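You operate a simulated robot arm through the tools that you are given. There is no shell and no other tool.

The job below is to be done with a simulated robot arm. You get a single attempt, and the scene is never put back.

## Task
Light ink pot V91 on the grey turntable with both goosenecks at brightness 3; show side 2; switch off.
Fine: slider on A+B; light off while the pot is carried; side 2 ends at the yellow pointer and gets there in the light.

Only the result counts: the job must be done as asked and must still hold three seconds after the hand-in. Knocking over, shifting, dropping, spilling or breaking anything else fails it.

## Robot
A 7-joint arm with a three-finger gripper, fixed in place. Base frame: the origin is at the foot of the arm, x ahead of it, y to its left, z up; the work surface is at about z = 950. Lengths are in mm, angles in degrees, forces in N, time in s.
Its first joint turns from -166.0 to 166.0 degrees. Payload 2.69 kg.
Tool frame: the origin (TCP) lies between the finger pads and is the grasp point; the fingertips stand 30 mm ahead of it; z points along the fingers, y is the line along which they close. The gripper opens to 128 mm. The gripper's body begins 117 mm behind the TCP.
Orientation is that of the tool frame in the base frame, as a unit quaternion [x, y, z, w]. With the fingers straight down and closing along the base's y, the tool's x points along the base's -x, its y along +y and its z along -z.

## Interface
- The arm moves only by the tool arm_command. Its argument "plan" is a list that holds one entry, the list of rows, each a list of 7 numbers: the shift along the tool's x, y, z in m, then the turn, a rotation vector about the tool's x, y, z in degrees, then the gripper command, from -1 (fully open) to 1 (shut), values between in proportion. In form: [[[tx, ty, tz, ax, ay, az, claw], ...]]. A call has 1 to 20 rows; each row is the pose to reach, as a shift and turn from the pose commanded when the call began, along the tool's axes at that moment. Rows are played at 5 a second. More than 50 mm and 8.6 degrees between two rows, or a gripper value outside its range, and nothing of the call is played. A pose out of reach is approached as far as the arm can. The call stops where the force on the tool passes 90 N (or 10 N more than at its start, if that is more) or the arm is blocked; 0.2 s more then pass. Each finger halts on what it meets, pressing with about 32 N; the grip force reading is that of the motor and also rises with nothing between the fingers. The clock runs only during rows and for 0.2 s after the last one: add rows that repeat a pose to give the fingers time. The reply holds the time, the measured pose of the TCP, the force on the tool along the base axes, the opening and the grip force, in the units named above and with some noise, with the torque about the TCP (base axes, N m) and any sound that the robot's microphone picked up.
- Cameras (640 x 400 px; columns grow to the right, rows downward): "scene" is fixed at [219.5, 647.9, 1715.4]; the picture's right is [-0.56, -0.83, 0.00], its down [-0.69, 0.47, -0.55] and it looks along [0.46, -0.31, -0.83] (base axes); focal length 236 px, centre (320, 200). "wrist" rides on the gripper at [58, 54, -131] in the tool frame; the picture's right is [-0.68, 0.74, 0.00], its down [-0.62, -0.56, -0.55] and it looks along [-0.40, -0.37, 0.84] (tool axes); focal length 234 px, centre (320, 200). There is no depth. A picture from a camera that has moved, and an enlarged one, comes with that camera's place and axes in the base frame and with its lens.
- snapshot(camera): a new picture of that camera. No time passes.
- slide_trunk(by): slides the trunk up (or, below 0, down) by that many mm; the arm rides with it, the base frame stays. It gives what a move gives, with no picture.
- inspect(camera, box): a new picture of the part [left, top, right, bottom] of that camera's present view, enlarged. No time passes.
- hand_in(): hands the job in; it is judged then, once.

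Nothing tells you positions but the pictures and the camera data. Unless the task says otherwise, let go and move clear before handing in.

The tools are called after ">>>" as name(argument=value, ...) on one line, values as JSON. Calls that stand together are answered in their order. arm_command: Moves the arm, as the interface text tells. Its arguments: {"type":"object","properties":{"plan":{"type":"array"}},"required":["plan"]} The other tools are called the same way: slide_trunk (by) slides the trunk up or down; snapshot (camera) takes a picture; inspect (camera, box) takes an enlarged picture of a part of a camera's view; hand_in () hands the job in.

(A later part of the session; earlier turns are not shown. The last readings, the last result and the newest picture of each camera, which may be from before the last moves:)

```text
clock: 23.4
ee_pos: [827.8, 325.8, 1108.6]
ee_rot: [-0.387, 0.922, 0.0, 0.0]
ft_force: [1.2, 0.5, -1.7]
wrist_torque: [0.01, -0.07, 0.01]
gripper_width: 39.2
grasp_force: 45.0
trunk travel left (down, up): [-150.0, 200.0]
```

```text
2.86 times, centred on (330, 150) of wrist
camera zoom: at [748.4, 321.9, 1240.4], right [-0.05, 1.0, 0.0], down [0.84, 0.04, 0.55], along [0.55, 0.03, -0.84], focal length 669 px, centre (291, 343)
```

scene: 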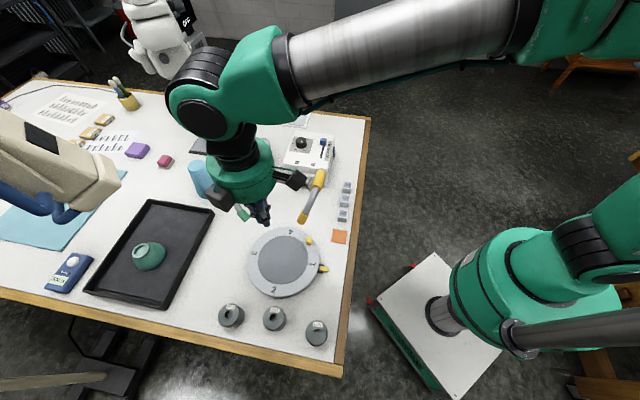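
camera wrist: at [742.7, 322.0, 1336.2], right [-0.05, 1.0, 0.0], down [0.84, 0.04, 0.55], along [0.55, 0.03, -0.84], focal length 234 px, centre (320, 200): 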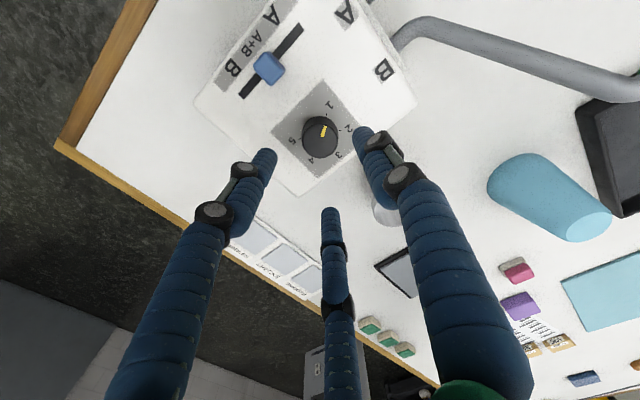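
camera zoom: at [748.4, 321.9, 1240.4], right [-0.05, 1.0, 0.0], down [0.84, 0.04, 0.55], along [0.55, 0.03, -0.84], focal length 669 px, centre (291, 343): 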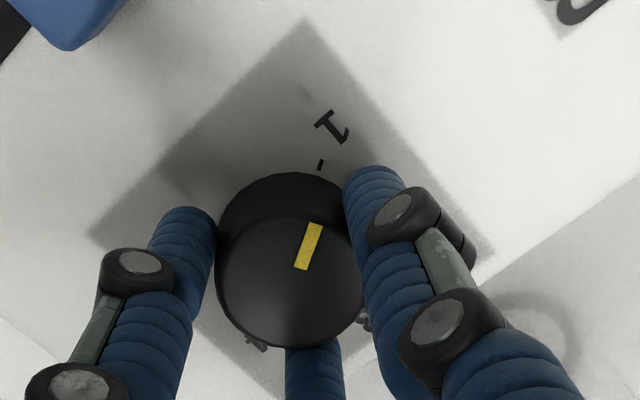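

The hand is centred (force near zero, knob 39 mm wide). I'll turn it clockwise 60° first and check that the knob follows.

>>> arm_command(plan=[[[0, 0, 0, 0, 0, 0, 0.7], [0, 0, 0, 0, 0, 7.5, 0.7], [0, 0, 0, 0, 0, 15, 0.7], [0, 0, 0, 0, 0, 22.5, 0.7], [0, 0, 0, 0, 0, 30, 0.7], [0, 0, 0, 0, 0, 37.5, 0.7], [0, 0, 0, 0, 0, 45, 0.7], [0, 0, 0, 0, 0, 52.5, 0.7], [0, 0, 0, 0, 0, 60, 0.7], [0, 0, 0, 0, 0, 60, 0.7]]])

>>> inspect(camera="wrist", box=[240, 80, 420, 220])

>>> inspect(camera="scene", box=[270, 80, 350, 180])

```text
clock: 25.6
ee_pos: [826.6, 325.5, 1109.4]
ee_rot: [0.126, 0.992, 0.0, 0.0]
ft_force: [4.4, -5.8, -7.5]
wrist_torque: [-0.22, -0.13, 0.0]
gripper_width: 39.2
grasp_force: 44.9
trunk travel left (down, up): [-150.0, 200.0]
```

```text
2.86 times, centred on (330, 150) of wrist
camera zoom: at [784.5, 392.9, 1240.5], right [0.84, 0.54, 0.0], down [0.45, -0.7, 0.55], along [0.3, -0.46, -0.84], focal length 669 px, centre (291, 343)
```

zoom: 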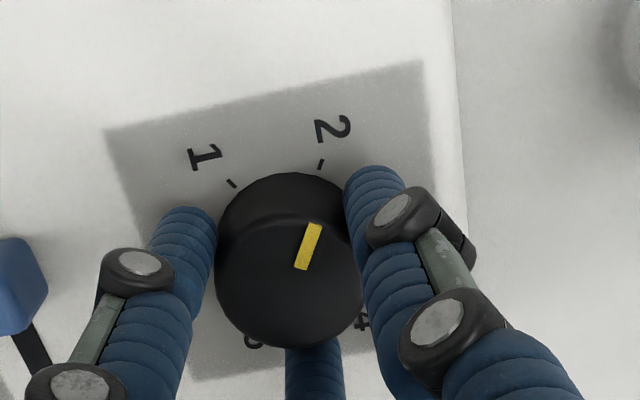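

```text
4.00 times, centred on (310, 130) of scene
camera zoom: at [219.5, 647.9, 1715.4], right [-0.56, -0.83, 0.0], down [-0.69, 0.47, -0.55], along [0.46, -0.31, -0.83], focal length 946 px, centre (360, 480)
```

zoom: 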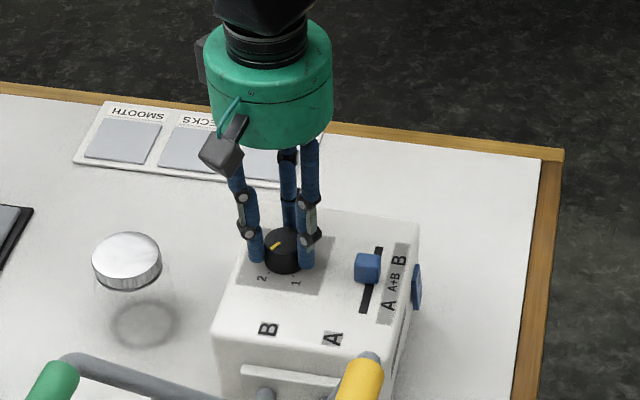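

The knob followed: mark 2 now sits exactly where mark 1 was in the picture. I'll turn it another 60° to reach 3.

>>> arm_command(plan=[[[0, 0, 0, 0, 0, 7.5, 0.7], [0, 0, 0, 0, 0, 15, 0.7], [0, 0, 0, 0, 0, 22.5, 0.7], [0, 0, 0, 0, 0, 30, 0.7], [0, 0, 0, 0, 0, 37.5, 0.7], [0, 0, 0, 0, 0, 45, 0.7], [0, 0, 0, 0, 0, 52.5, 0.7], [0, 0, 0, 0, 0, 60, 0.7], [0, 0, 0, 0, 0, 60, 0.7]]])

>>> inspect(camera="wrist", box=[240, 80, 420, 220])

```text
clock: 27.6
ee_pos: [827.8, 326.8, 1109.7]
ee_rot: [0.605, 0.796, 0.0, 0.0]
ft_force: [3.8, -0.1, -6.6]
wrist_torque: [0.02, -0.2, -0.02]
gripper_width: 39.4
grasp_force: 44.9
trunk travel left (down, up): [-150.0, 200.0]
```

```text
2.86 times, centred on (330, 150) of wrist
camera zoom: at [863.8, 397.1, 1240.5], right [0.89, -0.46, 0.0], down [-0.38, -0.74, 0.55], along [-0.25, -0.49, -0.84], focal length 669 px, centre (291, 343)
```

zoom: 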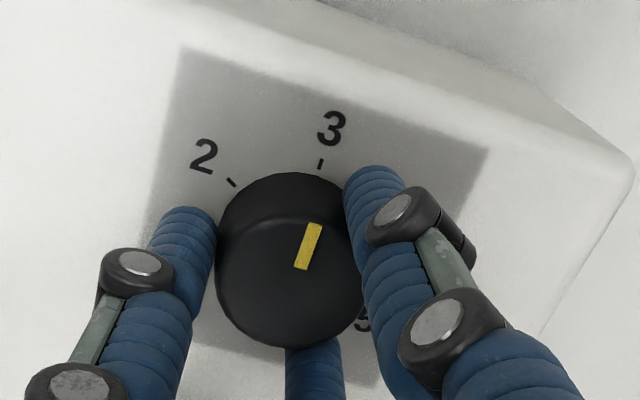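

The pointer is now on 3. I'll let go, rise straight up and check both controls.

>>> arm_command(plan=[[[0, 0, 0, 0, 0, 0, 0.3], [0, 0, 0, 0, 0, 0, 0.1], [0, 0, 0, 0, 0, 0, 0.1], [0, 0, -0.03, 0, 0, 0, 0.1], [0, 0, -0.07, 0, 0, 0, 0.1], [0, 0, -0.11, 0, 0, 0, 0.1], [0, 0, -0.15, 0, 0, 0, 0.1], [0, 0, -0.19, 0, 0, 0, 0.1], [0, 0, -0.22, 0, 0, 0, 0.1]]])

>>> snapshot(camera="wrist")

>>> inspect(camera="wrist", box=[240, 60, 420, 180])

>>> inspect(camera="scene", box=[270, 110, 350, 190])

```text
clock: 29.6
ee_pos: [826.8, 324.9, 1329.5]
ee_rot: [0.605, 0.796, 0.0, 0.0]
ft_force: [-0.7, -0.4, 0.3]
wrist_torque: [-0.01, -0.01, -0.01]
gripper_width: 57.7
grasp_force: 0.1
trunk travel left (down, up): [-150.0, 200.0]
```

```text
taken
camera wrist: at [863.0, 396.3, 1461.6], right [0.89, -0.45, 0.0], down [-0.38, -0.74, 0.55], along [-0.25, -0.49, -0.84], focal length 234 px, centre (320, 200)
```

wrist: 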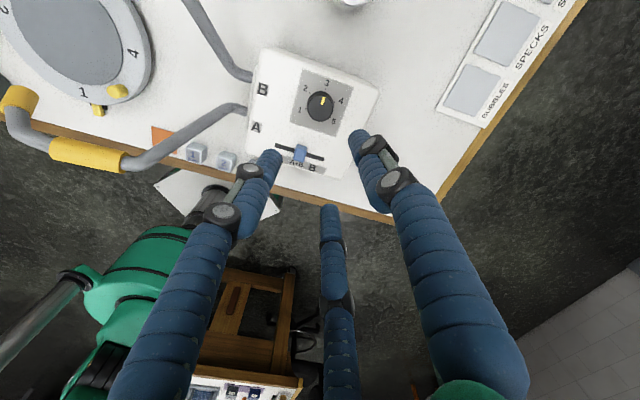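

```text
3.33 times, centred on (330, 120) of wrist
camera zoom: at [863.0, 396.3, 1461.6], right [0.89, -0.45, 0.0], down [-0.38, -0.74, 0.55], along [-0.25, -0.49, -0.84], focal length 781 px, centre (287, 467)
```

zoom: 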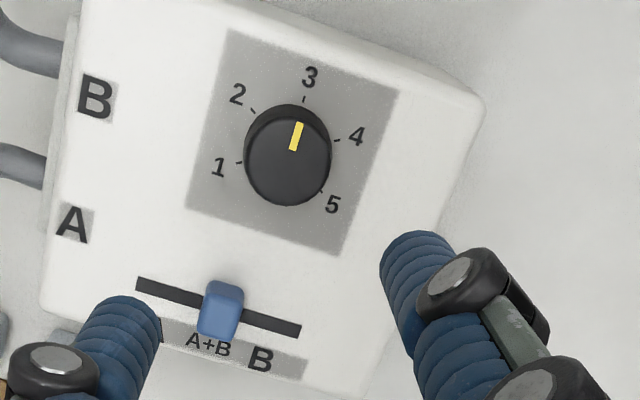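

```text
5.00 times, centred on (310, 150) of scene
camera zoom: at [219.5, 647.9, 1715.4], right [-0.56, -0.83, 0.0], down [-0.69, 0.47, -0.55], along [0.46, -0.31, -0.83], focal length 1182 px, centre (370, 450)
```

zoom: 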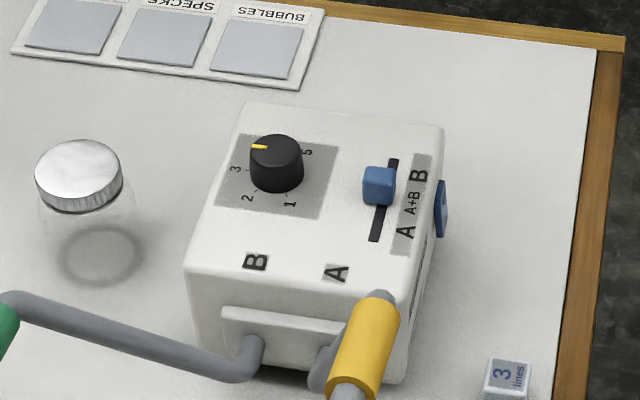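

Brightness 3 and A+B are confirmed. Next I'll carry the empty hand over to pot V91 at about (363, 704), turning it back to straight on the way.

>>> arm_command(plan=[[[0.0377, -0.0266, 0, 0, 0, -5.73, 0], [0.0753, -0.0531, 0, 0, 0, -11.46, 0], [0.113, -0.0797, 0, 0, 0, -17.19, 0], [0.1506, -0.1062, 0, 0, 0, -22.92, 0], [0.1883, -0.1328, 0, 0, 0, -28.65, 0], [0.2259, -0.1593, 0, 0, 0, -34.38, 0], [0.2636, -0.1859, 0, 0, 0, -40.1, -0.5], [0.3012, -0.2124, 0, 0, 0, -45.8, -0.5], [0.3389, -0.239, 0, 0, 0, -51.5, -0.5], [0.3765, -0.2655, 0, 0, 0, -57.3, -0.5], [0.4142, -0.2921, 0, 0, 0, -63, -0.5], [0.4518, -0.3186, 0, 0, 0, -68.7, -0.5], [0.4895, -0.3452, 0, 0, 0, -74.4, -0.5], [0.4895, -0.3452, 0.045, 0, 0, -74.4, -0.5], [0.4895, -0.3452, 0.09, 0, 0, -74.4, -0.5], [0.4895, -0.3452, 0.13, 0, 0, -74.4, -0.5], [0.4895, -0.3452, 0.17, 0, 0, -74.4, -0.5]]])

>>> snapshot(camera="wrist")

>>> inspect(camera="scene", box=[200, 190, 360, 360])

```text
clock: 33.2
ee_pos: [362.5, 705.5, 1159.8]
ee_rot: [0.0, 1.0, 0.0, -0.001]
ft_force: [0.3, 0.3, 0.0]
wrist_torque: [0.0, -0.01, 0.01]
gripper_width: 96.2
grasp_force: 0.1
trunk travel left (down, up): [-150.0, 200.0]
```

```text
taken
camera wrist: at [304.8, 758.9, 1290.9], right [0.68, 0.74, 0.0], down [0.62, -0.57, 0.55], along [0.4, -0.37, -0.84], focal length 234 px, centre (320, 200)
```

wrist: 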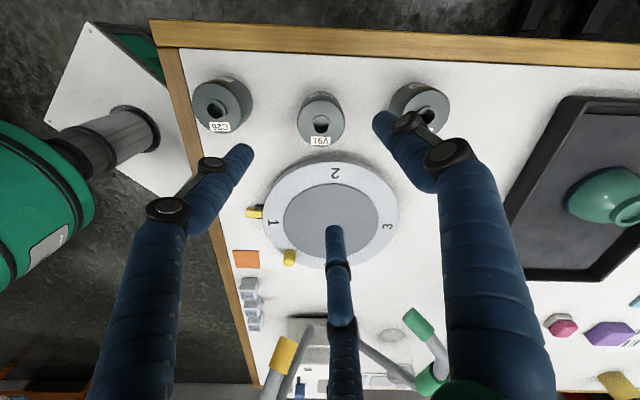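

```text
2.35 times, centred on (280, 275) of scene
camera zoom: at [219.5, 647.9, 1715.4], right [-0.56, -0.83, 0.0], down [-0.69, 0.47, -0.55], along [0.46, -0.31, -0.83], focal length 556 px, centre (414, 24)
```

zoom: 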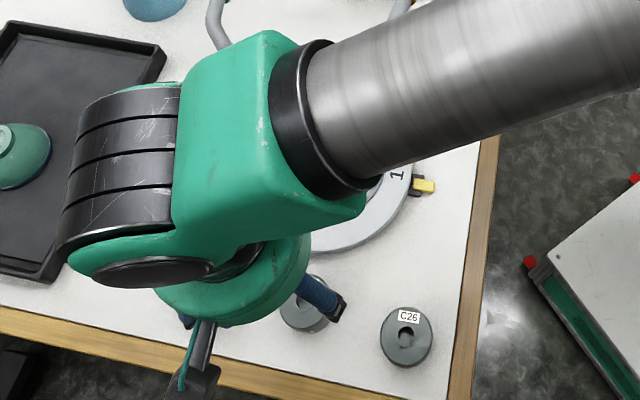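

>>> inspect(camera="wrist", box=[270, 70, 370, 170])

```text
4.00 times, centred on (320, 120) of wrist
camera zoom: at [304.8, 758.9, 1290.9], right [0.68, 0.74, 0.0], down [0.62, -0.57, 0.55], along [0.4, -0.37, -0.84], focal length 937 px, centre (320, 520)
```

zoom: 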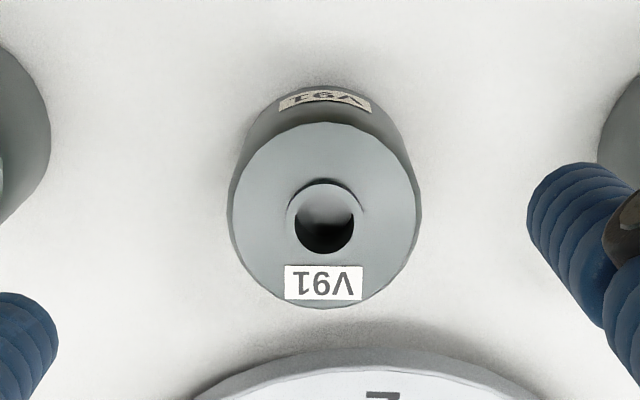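

V91 is confirmed, centred at about (364.5, 706) and roughly 58 mm wide. I'll lower around it and close softly first.

>>> arm_command(plan=[[[-0.002, 0.0005, 0.04, 0, 0, 0, -0.5], [-0.002, 0.0005, 0.08, 0, 0, 0, -0.5], [-0.002, 0.0005, 0.12, 0, 0, 0, -0.5], [-0.002, 0.0005, 0.15, 0, 0, 0, -0.5], [-0.002, 0.0005, 0.164, 0, 0, 0, -0.5], [-0.002, 0.0005, 0.164, 0, 0, 0, -0.2], [-0.002, 0.0005, 0.164, 0, 0, 0, 0], [-0.002, 0.0005, 0.164, 0, 0, 0, 0]]])

>>> snapshot(camera="wrist")

```text
clock: 35.0
ee_pos: [368.7, 707.3, 997.2]
ee_rot: [0.0, 1.0, 0.003, 0.002]
ft_force: [-0.5, 0.7, -1.4]
wrist_torque: [-0.06, -0.01, -0.01]
gripper_width: 63.4
grasp_force: 0.0
trunk travel left (down, up): [-150.0, 200.0]
stopped in row 8: the force on the tool passed its limit at 93 N (the readings are from after the stop); the commanded pose is now the measured one
```

```text
taken
camera wrist: at [309.4, 762.2, 1129.7], right [0.68, 0.74, 0.01], down [0.61, -0.57, 0.55], along [0.41, -0.37, -0.84], focal length 234 px, centre (320, 200)
```

wrist: 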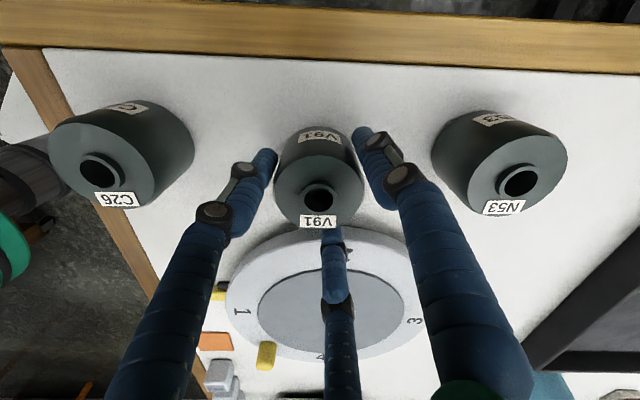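

The hand met more than 90 N while closing; the finger on the turntable side was probably too near its rim. I'll look before doing anything else.

>>> inspect(camera="wrist", box=[220, 110, 420, 290])

>>> inspect(camera="scene", box=[200, 200, 360, 350])

```text
2.22 times, centred on (320, 200) of wrist
camera zoom: at [309.4, 762.2, 1129.7], right [0.68, 0.74, 0.01], down [0.61, -0.57, 0.55], along [0.41, -0.37, -0.84], focal length 520 px, centre (320, 200)
```

zoom: 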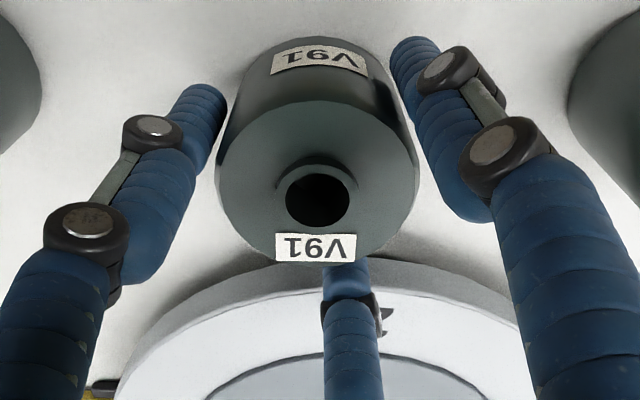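

```text
2.67 times, centred on (280, 275) of scene
camera zoom: at [219.5, 647.9, 1715.4], right [-0.56, -0.83, 0.0], down [-0.69, 0.47, -0.55], along [0.46, -0.31, -0.83], focal length 630 px, centre (427, 0)
```

zoom: 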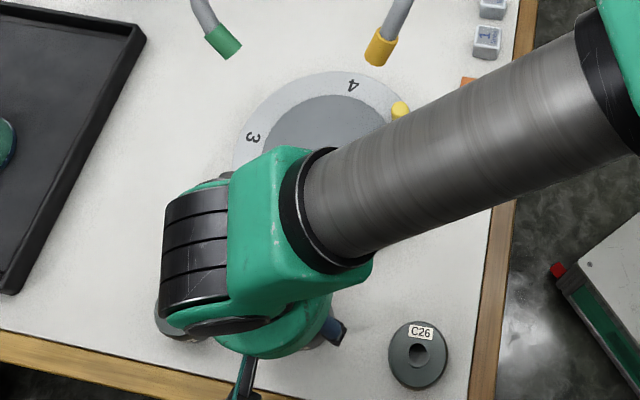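

The turntable only turned a few degrees and did not shift, and nothing else moved. The finger is now clear of the rim, so I'll close gently on the pot.

>>> arm_command(plan=[[[0, 0, 0, 0, 0, 0, 0.05], [0, 0, 0, 0, 0, 0, 0.1], [0, 0, 0, 0, 0, 0, 0.15], [0, 0, 0, 0, 0, 0, 0.15]]])

>>> inspect(camera="wrist", box=[220, 110, 420, 290])

```text
clock: 36.0
ee_pos: [368.4, 709.1, 1002.6]
ee_rot: [0.001, 1.0, 0.005, 0.004]
ft_force: [0.3, 0.5, -0.3]
wrist_torque: [0.03, 0.03, -0.02]
gripper_width: 58.0
grasp_force: 32.2
trunk travel left (down, up): [-150.0, 200.0]
```

```text
2.22 times, centred on (320, 200) of wrist
camera zoom: at [309.4, 762.0, 1135.0], right [0.68, 0.74, 0.01], down [0.61, -0.57, 0.55], along [0.41, -0.36, -0.84], focal length 520 px, centre (320, 200)
```

zoom: 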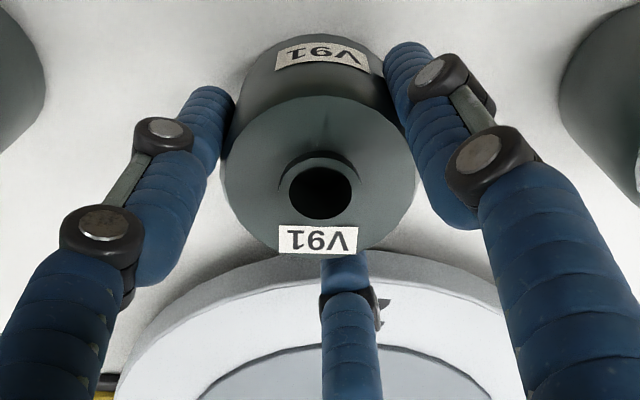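

V91 is held (58 mm, about 32 N) and the light is off. I'll lift it straight up and look.

>>> arm_command(plan=[[[0, 0, -0.01, 0, 0, 0, 0.2], [0, 0, -0.03, 0.2, 0.2, 0, 0.2], [0, 0, -0.055, 0.5, 0.4, 0, 0.2], [0, 0, -0.08, 0.5, 0.4, 0, 0.2], [0, 0, -0.1, 0.5, 0.4, 0, 0.2], [0, 0, -0.1, 0.5, 0.4, 0, 0.2]]])

>>> snapshot(camera="wrist")

>>> snapshot(camera="scene")

```text
clock: 37.4
ee_pos: [367.2, 707.6, 1104.6]
ee_rot: [0.0, 1.0, 0.001, -0.001]
ft_force: [0.7, -0.4, -1.0]
wrist_torque: [0.02, 0.01, -0.02]
gripper_width: 58.2
grasp_force: 31.5
trunk travel left (down, up): [-150.0, 200.0]
```

```text
taken
camera wrist: at [309.5, 761.5, 1235.4], right [0.68, 0.74, 0.0], down [0.62, -0.57, 0.55], along [0.4, -0.37, -0.84], focal length 234 px, centre (320, 200)
```

wrist: 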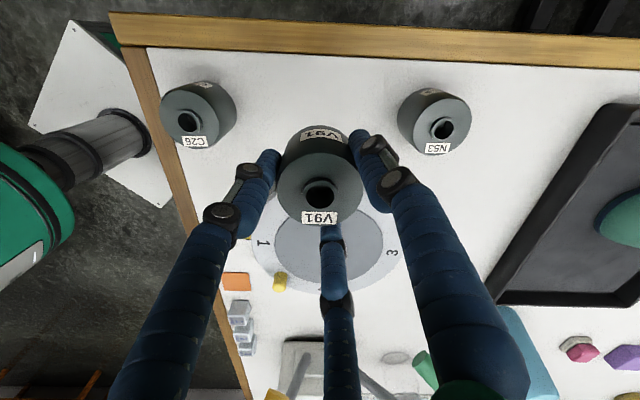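

```text
taken
```

scene: 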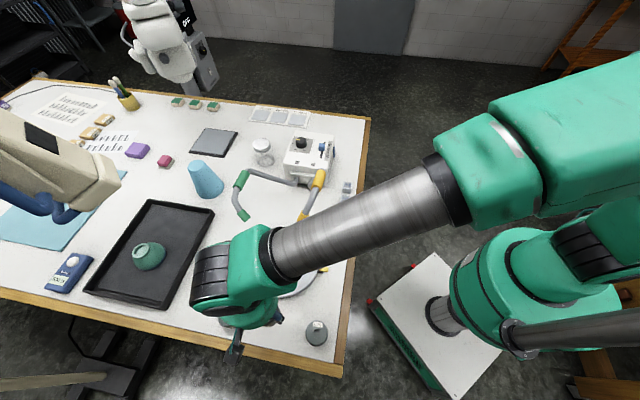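

The pot is lifted and upright. I'll carry it over the turntable centre with the light still off, and stop about 20 mm above the disc.

>>> arm_command(plan=[[[-0.027, -0.0203, 0, 0, 0, 0, 0.2], [-0.054, -0.0406, 0, 0, 0, 0, 0.2], [-0.081, -0.061, 0, 0, 0, 0, 0.2], [-0.108, -0.0813, 0, 0, 0, 0, 0.2], [-0.1343, -0.1016, 0, 0, 0, 0, 0.2], [-0.1343, -0.1016, 0.02, 0, 0, 0, 0.2], [-0.1343, -0.1016, 0.04, 0, 0, 0, 0.2], [-0.1343, -0.1016, 0.04, 0, 0, 0, 0.2]]])

>>> snapshot(camera="wrist")

>>> inspect(camera="scene", box=[200, 150, 360, 300])

```text
clock: 39.2
ee_pos: [501.7, 605.2, 1063.5]
ee_rot: [0.001, 1.0, 0.001, 0.0]
ft_force: [-0.6, 0.2, -1.7]
wrist_torque: [-0.03, 0.0, 0.0]
gripper_width: 58.2
grasp_force: 32.2
trunk travel left (down, up): [-150.0, 200.0]
```

```text
taken
camera wrist: at [443.8, 660.5, 1194.8], right [0.68, 0.74, 0.0], down [0.62, -0.57, 0.55], along [0.4, -0.37, -0.84], focal length 234 px, centre (320, 200)
```

wrist: 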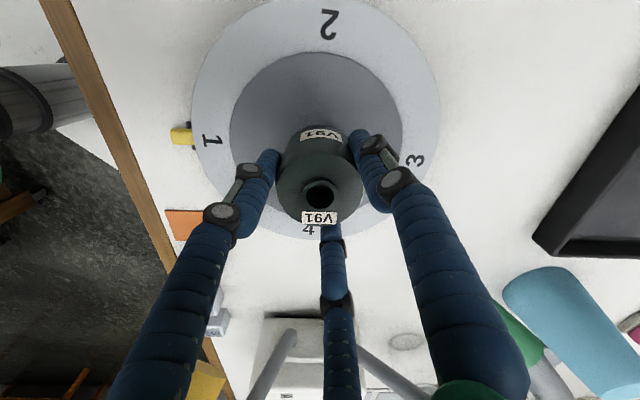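

```text
2.67 times, centred on (280, 225) of scene
camera zoom: at [219.5, 647.9, 1715.4], right [-0.56, -0.83, 0.0], down [-0.69, 0.47, -0.55], along [0.46, -0.31, -0.83], focal length 630 px, centre (427, 133)
```

zoom: 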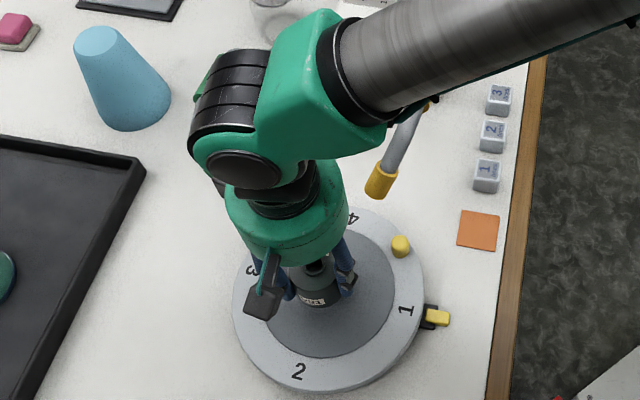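

>>> arm_command(plan=[[[0, 0, 0.008, 0, 0, 0, 0.2], [0, 0, 0.015, 0, 0, 0, 0.2], [0, 0, 0.02, 0, 0, 0, 0.2], [0, 0, 0.02, 0, 0, 0, 0.2]]])

>>> inspect(camera="scene", box=[240, 210, 320, 290])

>>> inspect(camera="wrist", box=[220, 90, 420, 250])

```text
clock: 40.2
ee_pos: [502.8, 606.9, 1043.8]
ee_rot: [0.001, 1.0, 0.001, -0.001]
ft_force: [0.3, -0.2, -1.1]
wrist_torque: [-0.02, 0.03, 0.0]
gripper_width: 58.0
grasp_force: 32.5
trunk travel left (down, up): [-150.0, 200.0]
```

```text
5.00 times, centred on (280, 250) of scene
camera zoom: at [219.5, 647.9, 1715.4], right [-0.56, -0.83, 0.0], down [-0.69, 0.47, -0.55], along [0.46, -0.31, -0.83], focal length 1182 px, centre (520, -50)
```

zoom: 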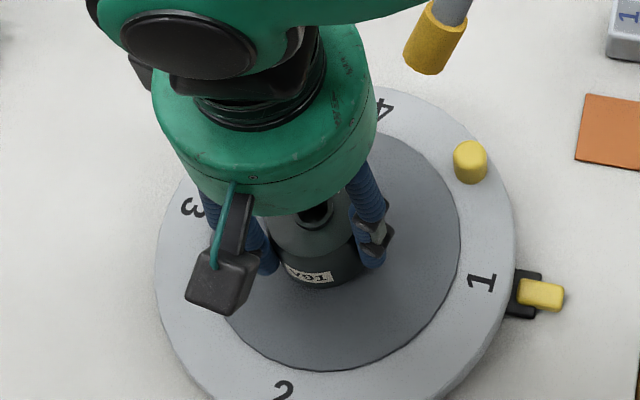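

```text
2.50 times, centred on (320, 170) of wrist
camera zoom: at [444.0, 660.9, 1174.8], right [0.68, 0.74, 0.0], down [0.62, -0.57, 0.55], along [0.4, -0.37, -0.84], focal length 585 px, centre (320, 275)
```

zoom: 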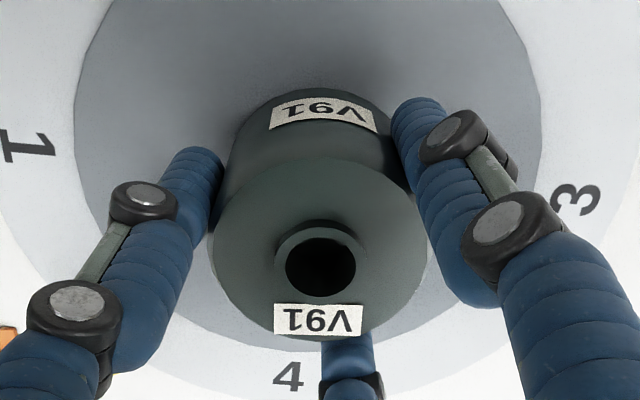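

>>> arm_command(plan=[[[0, 0, 0.0015, 0, 0, 0, 0.2], [0, 0, 0.003, 0, 0, 0, 0.2], [0, 0, 0.0045, 0, 0, 0, 0.2], [0, 0, 0.0045, 0, 0, 0, 0.2]]])

```text
clock: 41.2
ee_pos: [502.0, 606.5, 1038.8]
ee_rot: [0.001, 1.0, 0.001, -0.002]
ft_force: [0.2, 0.8, 0.9]
wrist_torque: [0.04, -0.03, 0.0]
gripper_width: 58.1
grasp_force: 32.3
trunk travel left (down, up): [-150.0, 200.0]
```

>>> arm_command(plan=[[[0, 0, 0.0015, 0, 0, 0, 0.2], [0, 0, 0.003, 0, 0, 0, 0.2], [0, 0, 0.003, 0, 0, 0, 0.2]]])

>>> inspect(camera="scene", box=[260, 240, 310, 290])

```text
clock: 42.0
ee_pos: [500.6, 605.5, 1038.3]
ee_rot: [0.001, 1.0, 0.002, 0.001]
ft_force: [-5.5, -2.8, 21.2]
wrist_torque: [0.11, -0.08, -0.03]
gripper_width: 58.2
grasp_force: 31.9
trunk travel left (down, up): [-150.0, 200.0]
```

```text
8.00 times, centred on (285, 265) of scene
camera zoom: at [219.5, 647.9, 1715.4], right [-0.56, -0.83, 0.0], down [-0.69, 0.47, -0.55], along [0.46, -0.31, -0.83], focal length 1891 px, centre (600, -320)
```

zoom: 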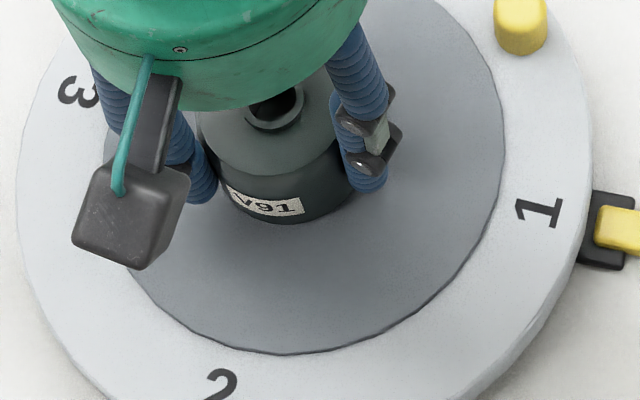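

The pot is standing on the disc (21 N upward). I'll ease off, open and rise straight up.

>>> arm_command(plan=[[[0, 0, -0.001, 0, 0, 0, 0.2], [0, 0, -0.0015, 0, 0, 0, 0.08], [0, 0, -0.0015, 0, 0, 0, 0], [0, 0, -0.0015, 0, 0, 0, -0.1], [0, 0, -0.0015, 0, 0, 0, -0.25], [0, 0, -0.0015, 0, 0, 0, -0.25], [0, 0, -0.02, 0, 0, 0, -0.25], [0, 0, -0.05, 0, 0, 0, -0.25], [0, 0, -0.09, 0, 0, 0, -0.25], [0, 0, -0.13, 0, 0, 0, -0.25], [0, 0, -0.17, 0, 0, 0, -0.25], [0, 0, -0.21, 0, 0, 0, -0.25], [0, 0, -0.25, 0, 0, 0, -0.25]]])

>>> snapshot(camera="wrist")

>>> snapshot(camera="scene")

```text
clock: 44.8
ee_pos: [502.2, 606.4, 1286.3]
ee_rot: [0.001, 1.0, 0.001, -0.001]
ft_force: [-0.6, 0.6, 0.5]
wrist_torque: [0.02, 0.0, 0.04]
gripper_width: 80.0
grasp_force: 0.1
trunk travel left (down, up): [-150.0, 200.0]
```

```text
taken
camera wrist: at [444.8, 660.5, 1418.4], right [0.68, 0.74, 0.0], down [0.62, -0.57, 0.55], along [0.4, -0.37, -0.84], focal length 234 px, centre (320, 200)
```

wrist: 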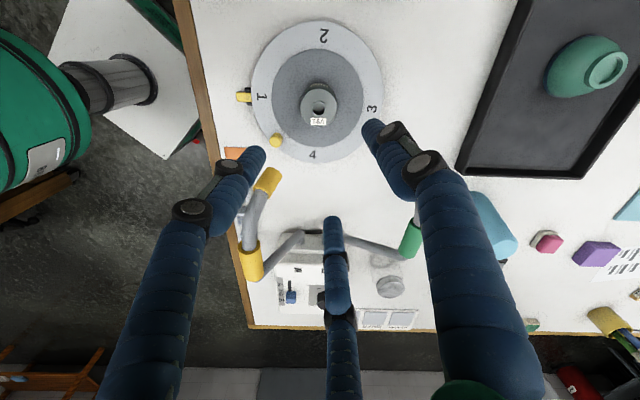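

```text
taken
```

scene: 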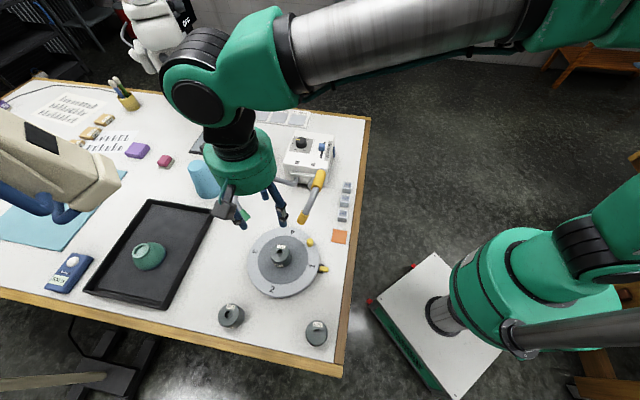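

Pot V91 stands on the turntable and the lamp is still dark. Next I'll close the hand and go to the switch side of the lamp box, above the goosenecks.

>>> arm_command(plan=[[[0, 0, -0.044, 0, 0, 0, 0], [-0.018, -0.0424, -0.044, 0, 0, -8, 0.5], [-0.036, -0.0848, -0.044, 0, 0, -16, 1], [-0.0539, -0.1272, -0.044, 0, 0, -24, 1], [-0.0719, -0.1696, -0.044, 0, 0, -32, 1], [-0.0899, -0.212, -0.044, 0, 0, -40, 1], [-0.1079, -0.2544, -0.044, 0, 0, -48, 1], [-0.1259, -0.2968, -0.044, 0, 0, -56, 1], [-0.1438, -0.3392, -0.044, 0, 0, -64, 1], [-0.1618, -0.3816, -0.044, 0, 0, -72, 1], [-0.1798, -0.424, -0.044, 0, 0, -80, 1], [-0.1978, -0.4664, -0.044, 0, 0, -88, 1], [-0.1978, -0.4664, 0, 0, 0, -88, 1], [-0.1978, -0.4664, 0.045, 0, 0, -88, 1], [-0.1978, -0.4664, 0.086, 0, 0, -88, 1]]])

>>> inspect(camera="scene", box=[230, 210, 340, 310])

>>> snapshot(camera="wrist")

```text
clock: 48.0
ee_pos: [699.9, 138.6, 1198.6]
ee_rot: [-0.695, 0.719, 0.001, 0.001]
ft_force: [-0.2, 0.0, -0.3]
wrist_torque: [-0.01, -0.01, 0.01]
gripper_width: 2.2
grasp_force: 31.7
trunk travel left (down, up): [-150.0, 200.0]
```

```text
4.00 times, centred on (285, 260) of scene
camera zoom: at [219.5, 647.9, 1715.4], right [-0.56, -0.83, 0.0], down [-0.69, 0.47, -0.55], along [0.46, -0.31, -0.83], focal length 946 px, centre (460, -40)
```

zoom: 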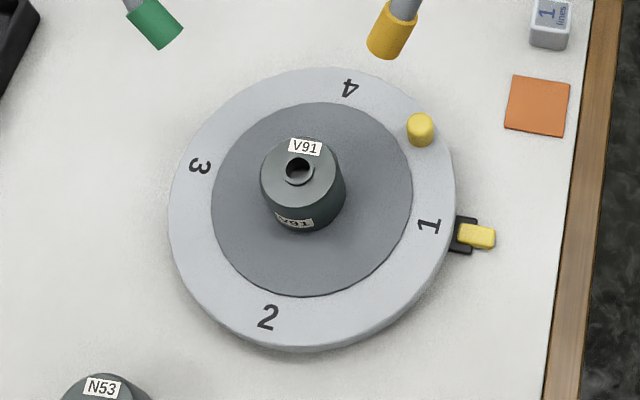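

```text
taken
camera wrist: at [644.6, 83.3, 1328.9], right [-0.71, 0.7, 0.0], down [0.59, 0.59, 0.55], along [0.39, 0.39, -0.84], focal length 234 px, centre (320, 200)
```

wrist: 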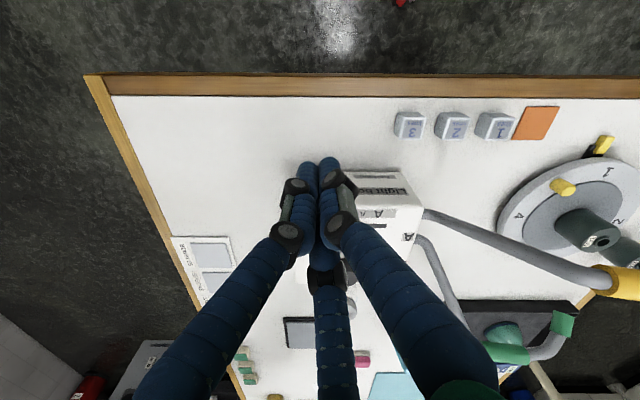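

>>> arm_command(plan=[[[0, 0, 0.028, 5.43, -5.87, 0, 1], [0, 0, 0.056, 10.86, -11.74, 0, 1], [0, 0, 0.084, 16.3, -17.6, 0, 1], [0, 0, 0.112, 21.7, -23.5, 0, 1], [0, 0, 0.1386, 27.15, -29.36, 0, 1], [0, 0, 0.1386, 27.15, -29.36, 0, 1]]])

>>> snapshot(camera="wrist")

>>> snapshot(camera="scene")

```text
clock: 49.4
ee_pos: [698.9, 139.9, 1060.4]
ee_rot: [-0.652, 0.677, 0.008, 0.343]
ft_force: [0.4, -0.4, 0.4]
wrist_torque: [0.01, -0.04, 0.03]
gripper_width: 2.0
grasp_force: 31.0
trunk travel left (down, up): [-150.0, 200.0]
```

```text
taken
camera wrist: at [597.4, 36.4, 1109.4], right [-0.71, 0.7, 0.0], down [0.2, 0.2, 0.96], along [0.67, 0.68, -0.29], focal length 234 px, centre (320, 200)
```

wrist: 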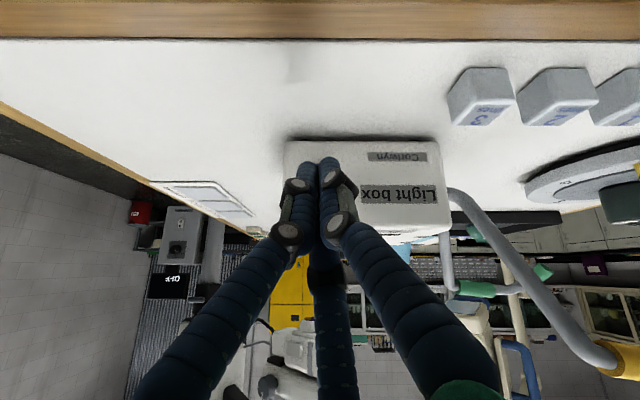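

```text
taken
```

scene: 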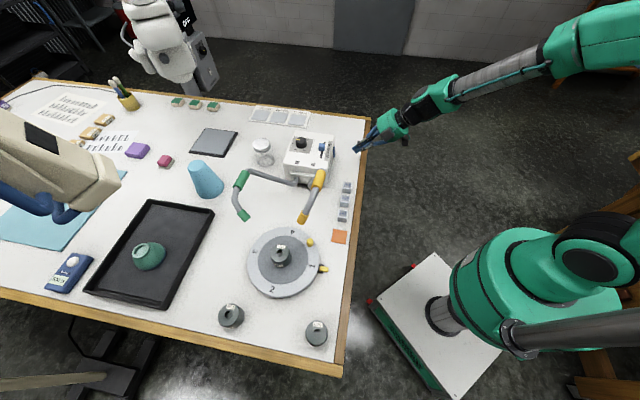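

The tool is tilted 40° with its tips toward the switch face. I'll lower to the I half (about z = 997) and stop roughly 12 mm short.

>>> arm_command(plan=[[[-0.0012, -0.0011, 0.024, 0, 0, 0, 1], [-0.0024, -0.0022, 0.048, 0, 0, 0, 1], [-0.0035, -0.0033, 0.072, 0, 0, 0, 1], [-0.0035, -0.0033, 0.072, 0, 0, 0, 1]]])

>>> snapshot(camera="wrist")

>>> inspect(camera="scene", box=[320, 120, 390, 180])

>>> inspect(camera="wrist", box=[260, 120, 400, 220])

```text
clock: 50.4
ee_pos: [735.3, 176.3, 1006.8]
ee_rot: [-0.652, 0.677, 0.008, 0.342]
ft_force: [-0.7, 0.2, 0.2]
wrist_torque: [-0.01, -0.01, 0.0]
gripper_width: 2.0
grasp_force: 31.4
trunk travel left (down, up): [-150.0, 200.0]
```

```text
taken
camera wrist: at [633.3, 73.2, 1058.0], right [-0.71, 0.7, 0.0], down [0.2, 0.2, 0.96], along [0.67, 0.68, -0.29], focal length 234 px, centre (320, 200)
```

wrist: 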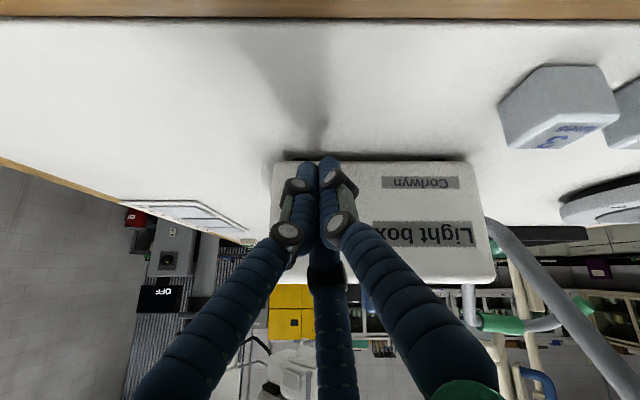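

```text
6.67 times, centred on (355, 150) of scene
camera zoom: at [219.5, 647.9, 1715.4], right [-0.56, -0.83, 0.0], down [-0.69, 0.47, -0.55], along [0.46, -0.31, -0.83], focal length 1576 px, centre (87, 533)
```

zoom: 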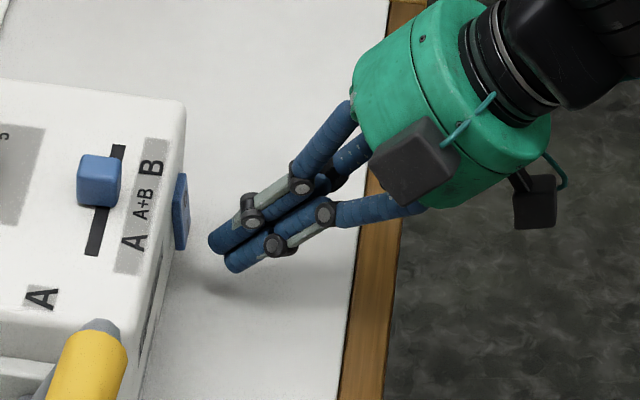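

```text
4.00 times, centred on (330, 170) of wrist
camera zoom: at [633.3, 73.2, 1058.0], right [-0.71, 0.7, 0.0], down [0.2, 0.2, 0.96], along [0.67, 0.68, -0.29], focal length 937 px, centre (280, 320)
```

zoom: 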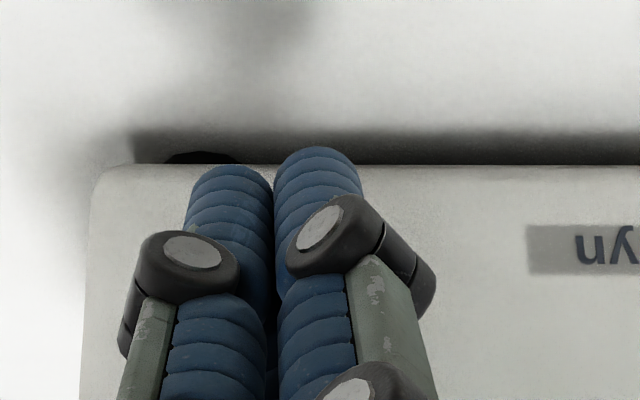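

>>> arm_command(plan=[[[-0.0017, -0.0016, 0.0019, 0, 0, 0, 1], [-0.0034, -0.0031, 0.0039, 0, 0, 0, 1], [-0.0045, -0.0042, 0.0052, 0, 0, 0, 1], [-0.0056, -0.0052, 0.0064, 0, 0, 0, 1], [-0.0056, -0.0052, 0.0064, 0, 0, 0, 1]]])

>>> inspect(camera="scene", box=[320, 120, 390, 180])

```text
clock: 51.6
ee_pos: [741.5, 181.9, 1008.6]
ee_rot: [-0.652, 0.677, 0.008, 0.343]
ft_force: [0.1, -0.4, -0.6]
wrist_torque: [-0.02, -0.02, 0.04]
gripper_width: 2.4
grasp_force: 31.3
trunk travel left (down, up): [-150.0, 200.0]
```

```text
6.67 times, centred on (355, 150) of scene
camera zoom: at [219.5, 647.9, 1715.4], right [-0.56, -0.83, 0.0], down [-0.69, 0.47, -0.55], along [0.46, -0.31, -0.83], focal length 1576 px, centre (87, 533)
```

zoom: 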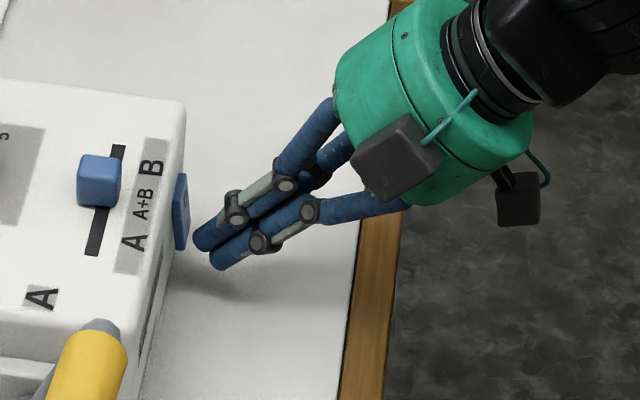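

>>> arm_command(plan=[[[-0.0008, -0.0008, 0.001, 0, 0, 0, 1], [-0.0017, -0.0016, 0.0019, 0, 0, 0, 1], [-0.0023, -0.0021, 0.0026, 0, 0, 0, 1], [-0.0023, -0.0021, 0.0026, 0, 0, 0, 1]]])

```text
clock: 52.6
ee_pos: [743.9, 185.8, 1008.1]
ee_rot: [-0.652, 0.676, 0.009, 0.342]
ft_force: [-0.1, -0.5, 0.4]
wrist_torque: [-0.02, 0.01, 0.0]
gripper_width: 2.0
grasp_force: 31.7
trunk travel left (down, up): [-150.0, 200.0]
```

>>> arm_command(plan=[[[-0.0008, -0.0008, 0.001, 0, 0, 0, 1], [-0.0017, -0.0016, 0.0019, 0, 0, 0, 1], [-0.0023, -0.0021, 0.0026, 0, 0, 0, 1], [-0.0023, -0.0021, 0.0026, 0, 0, 0, 1]]])

>>> inspect(camera="scene", box=[320, 120, 390, 180])

```text
clock: 53.6
ee_pos: [745.2, 186.7, 1008.3]
ee_rot: [-0.652, 0.676, 0.008, 0.342]
ft_force: [-10.9, -15.1, 5.0]
wrist_torque: [-0.06, -0.03, -0.04]
gripper_width: 1.9
grasp_force: 31.1
trunk travel left (down, up): [-150.0, 200.0]
```

```text
6.67 times, centred on (355, 150) of scene
camera zoom: at [219.5, 647.9, 1715.4], right [-0.56, -0.83, 0.0], down [-0.69, 0.47, -0.55], along [0.46, -0.31, -0.83], focal length 1576 px, centre (87, 533)
```

zoom: 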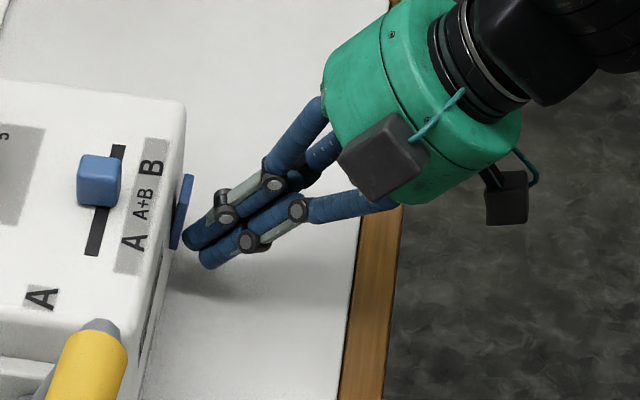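

>>> snapshot(camera="scene")

>>> inspect(camera="scene", box=[220, 160, 340, 310])

>>> inspect(camera="scene", box=[334, 138, 364, 168])

```text
taken
```

scene: 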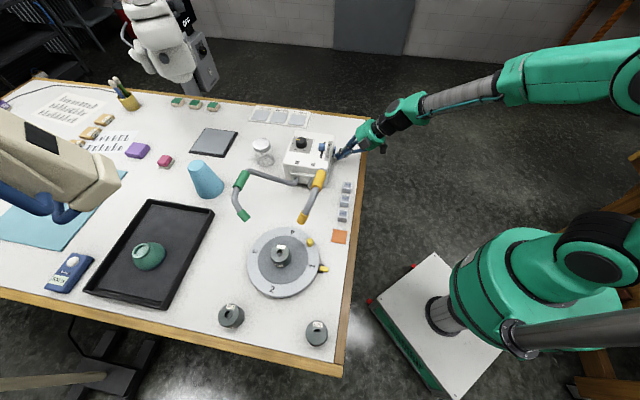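

```text
2.67 times, centred on (280, 235) of scene
camera zoom: at [219.5, 647.9, 1715.4], right [-0.56, -0.83, 0.0], down [-0.69, 0.47, -0.55], along [0.46, -0.31, -0.83], focal length 630 px, centre (427, 107)
```

zoom: 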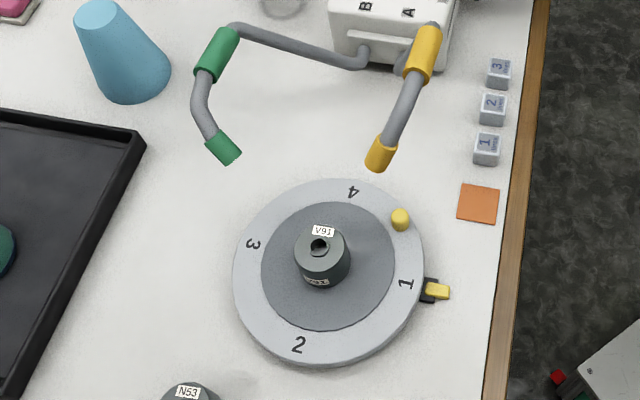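

```text
13.33 times, centred on (349, 153) of scene
camera zoom: at [219.5, 647.9, 1715.4], right [-0.56, -0.83, 0.0], down [-0.69, 0.47, -0.55], along [0.46, -0.31, -0.83], focal length 3152 px, centre (-67, 827)
```

zoom: 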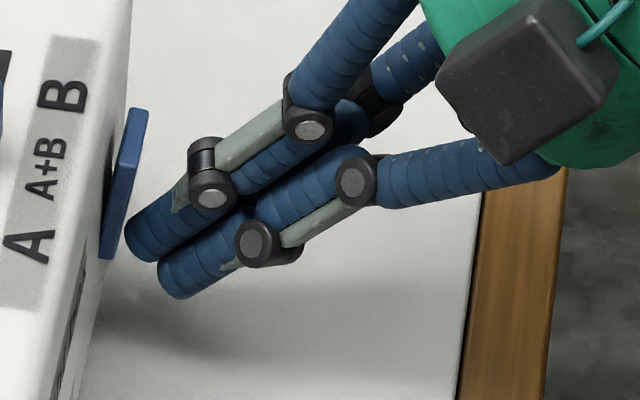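

The rocker has tilted, but I see no light yet, so I'll press a little further.

>>> arm_command(plan=[[[-0.0006, -0.0005, 0.0006, 0, 0, 0, 1], [-0.0011, -0.001, 0.0013, 0, 0, 0, 1], [-0.0011, -0.001, 0.0013, 0, 0, 0, 1]]])

>>> inspect(camera="scene", box=[220, 160, 340, 310])

>>> inspect(camera="scene", box=[334, 138, 364, 168])

```text
clock: 54.4
ee_pos: [745.8, 186.8, 1008.1]
ee_rot: [-0.652, 0.677, 0.009, 0.342]
ft_force: [-29.1, -36.6, 6.7]
wrist_torque: [-0.28, 0.11, -0.05]
gripper_width: 2.0
grasp_force: 31.3
trunk travel left (down, up): [-150.0, 200.0]
```

```text
2.67 times, centred on (280, 235) of scene
camera zoom: at [219.5, 647.9, 1715.4], right [-0.56, -0.83, 0.0], down [-0.69, 0.47, -0.55], along [0.46, -0.31, -0.83], focal length 630 px, centre (427, 107)
```

zoom: 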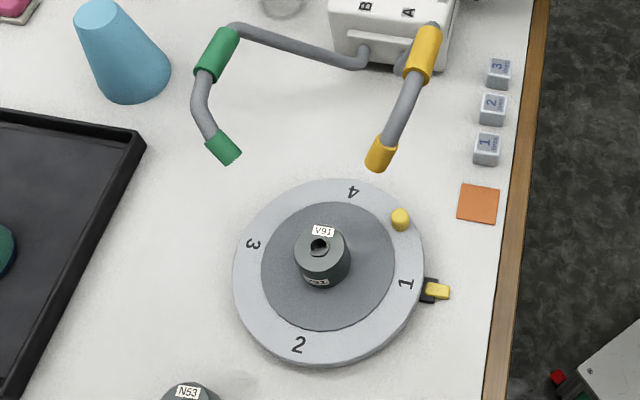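

```text
13.33 times, centred on (349, 153) of scene
camera zoom: at [219.5, 647.9, 1715.4], right [-0.56, -0.83, 0.0], down [-0.69, 0.47, -0.55], along [0.46, -0.31, -0.83], focal length 3152 px, centre (-67, 827)
```

zoom: 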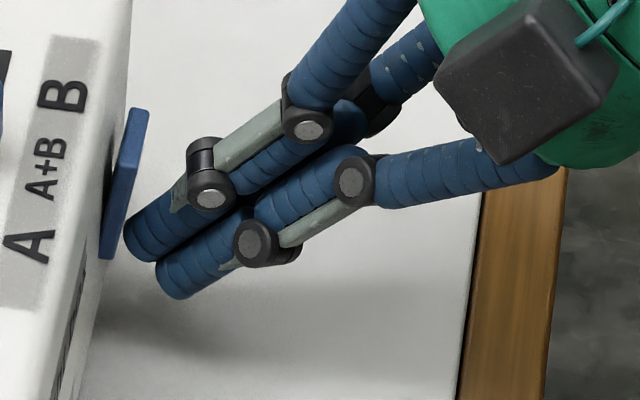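

The rocker is against its stop at about 47 N. I'll back off along the same line and see whether it stays pressed and whether the heads are lit.

>>> arm_command(plan=[[[0.0028, 0.0026, -0.0032, 0, 0, 0, 1], [0.0085, 0.0078, -0.0097, 0, 0, 0, 1], [0.0197, 0.0182, -0.0226, 0, 0, 0, 1], [0.031, 0.0286, -0.0355, 0, 0, 0, 1], [0.031, 0.0286, -0.0355, 0, 0, 0, 1]]])

>>> snapshot(camera="scene")

>>> inspect(camera="scene", box=[334, 138, 364, 168])

>>> inspect(camera="scene", box=[220, 160, 340, 310])

>>> snapshot(camera="wrist")

```text
clock: 55.6
ee_pos: [708.7, 149.7, 1008.4]
ee_rot: [-0.652, 0.677, 0.008, 0.342]
ft_force: [0.2, 0.6, 0.5]
wrist_torque: [-0.02, -0.02, -0.03]
gripper_width: 2.0
grasp_force: 31.1
trunk travel left (down, up): [-150.0, 200.0]
```

```text
taken
```

scene: 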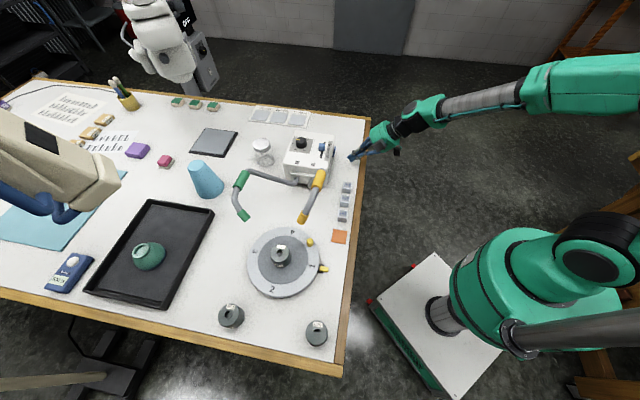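

```text
13.33 times, centred on (349, 153) of scene
camera zoom: at [219.5, 647.9, 1715.4], right [-0.56, -0.83, 0.0], down [-0.69, 0.47, -0.55], along [0.46, -0.31, -0.83], focal length 3152 px, centre (-67, 827)
```

zoom: 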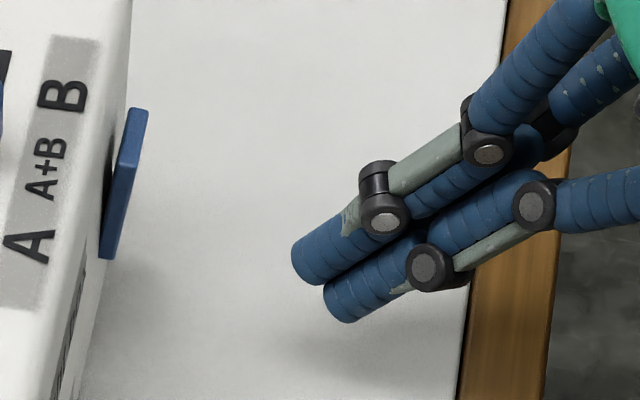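

```text
2.67 times, centred on (280, 235) of scene
camera zoom: at [219.5, 647.9, 1715.4], right [-0.56, -0.83, 0.0], down [-0.69, 0.47, -0.55], along [0.46, -0.31, -0.83], focal length 630 px, centre (427, 107)
```

zoom: 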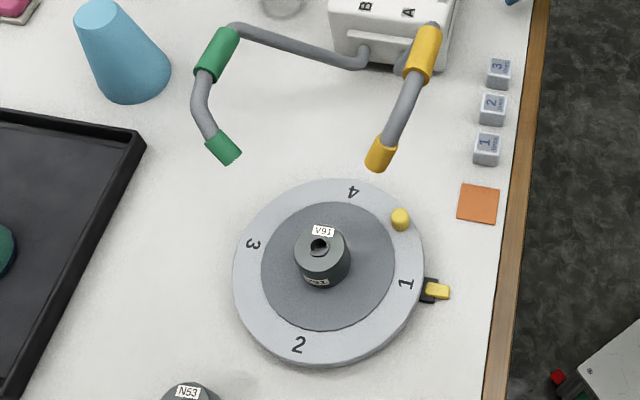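

```text
taken
camera wrist: at [607.6, 47.7, 1058.2], right [-0.71, 0.7, 0.0], down [0.2, 0.2, 0.96], along [0.67, 0.68, -0.29], focal length 234 px, centre (320, 200)
```

wrist: 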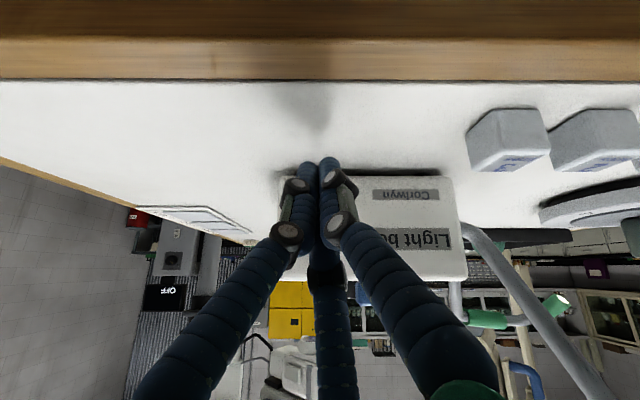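

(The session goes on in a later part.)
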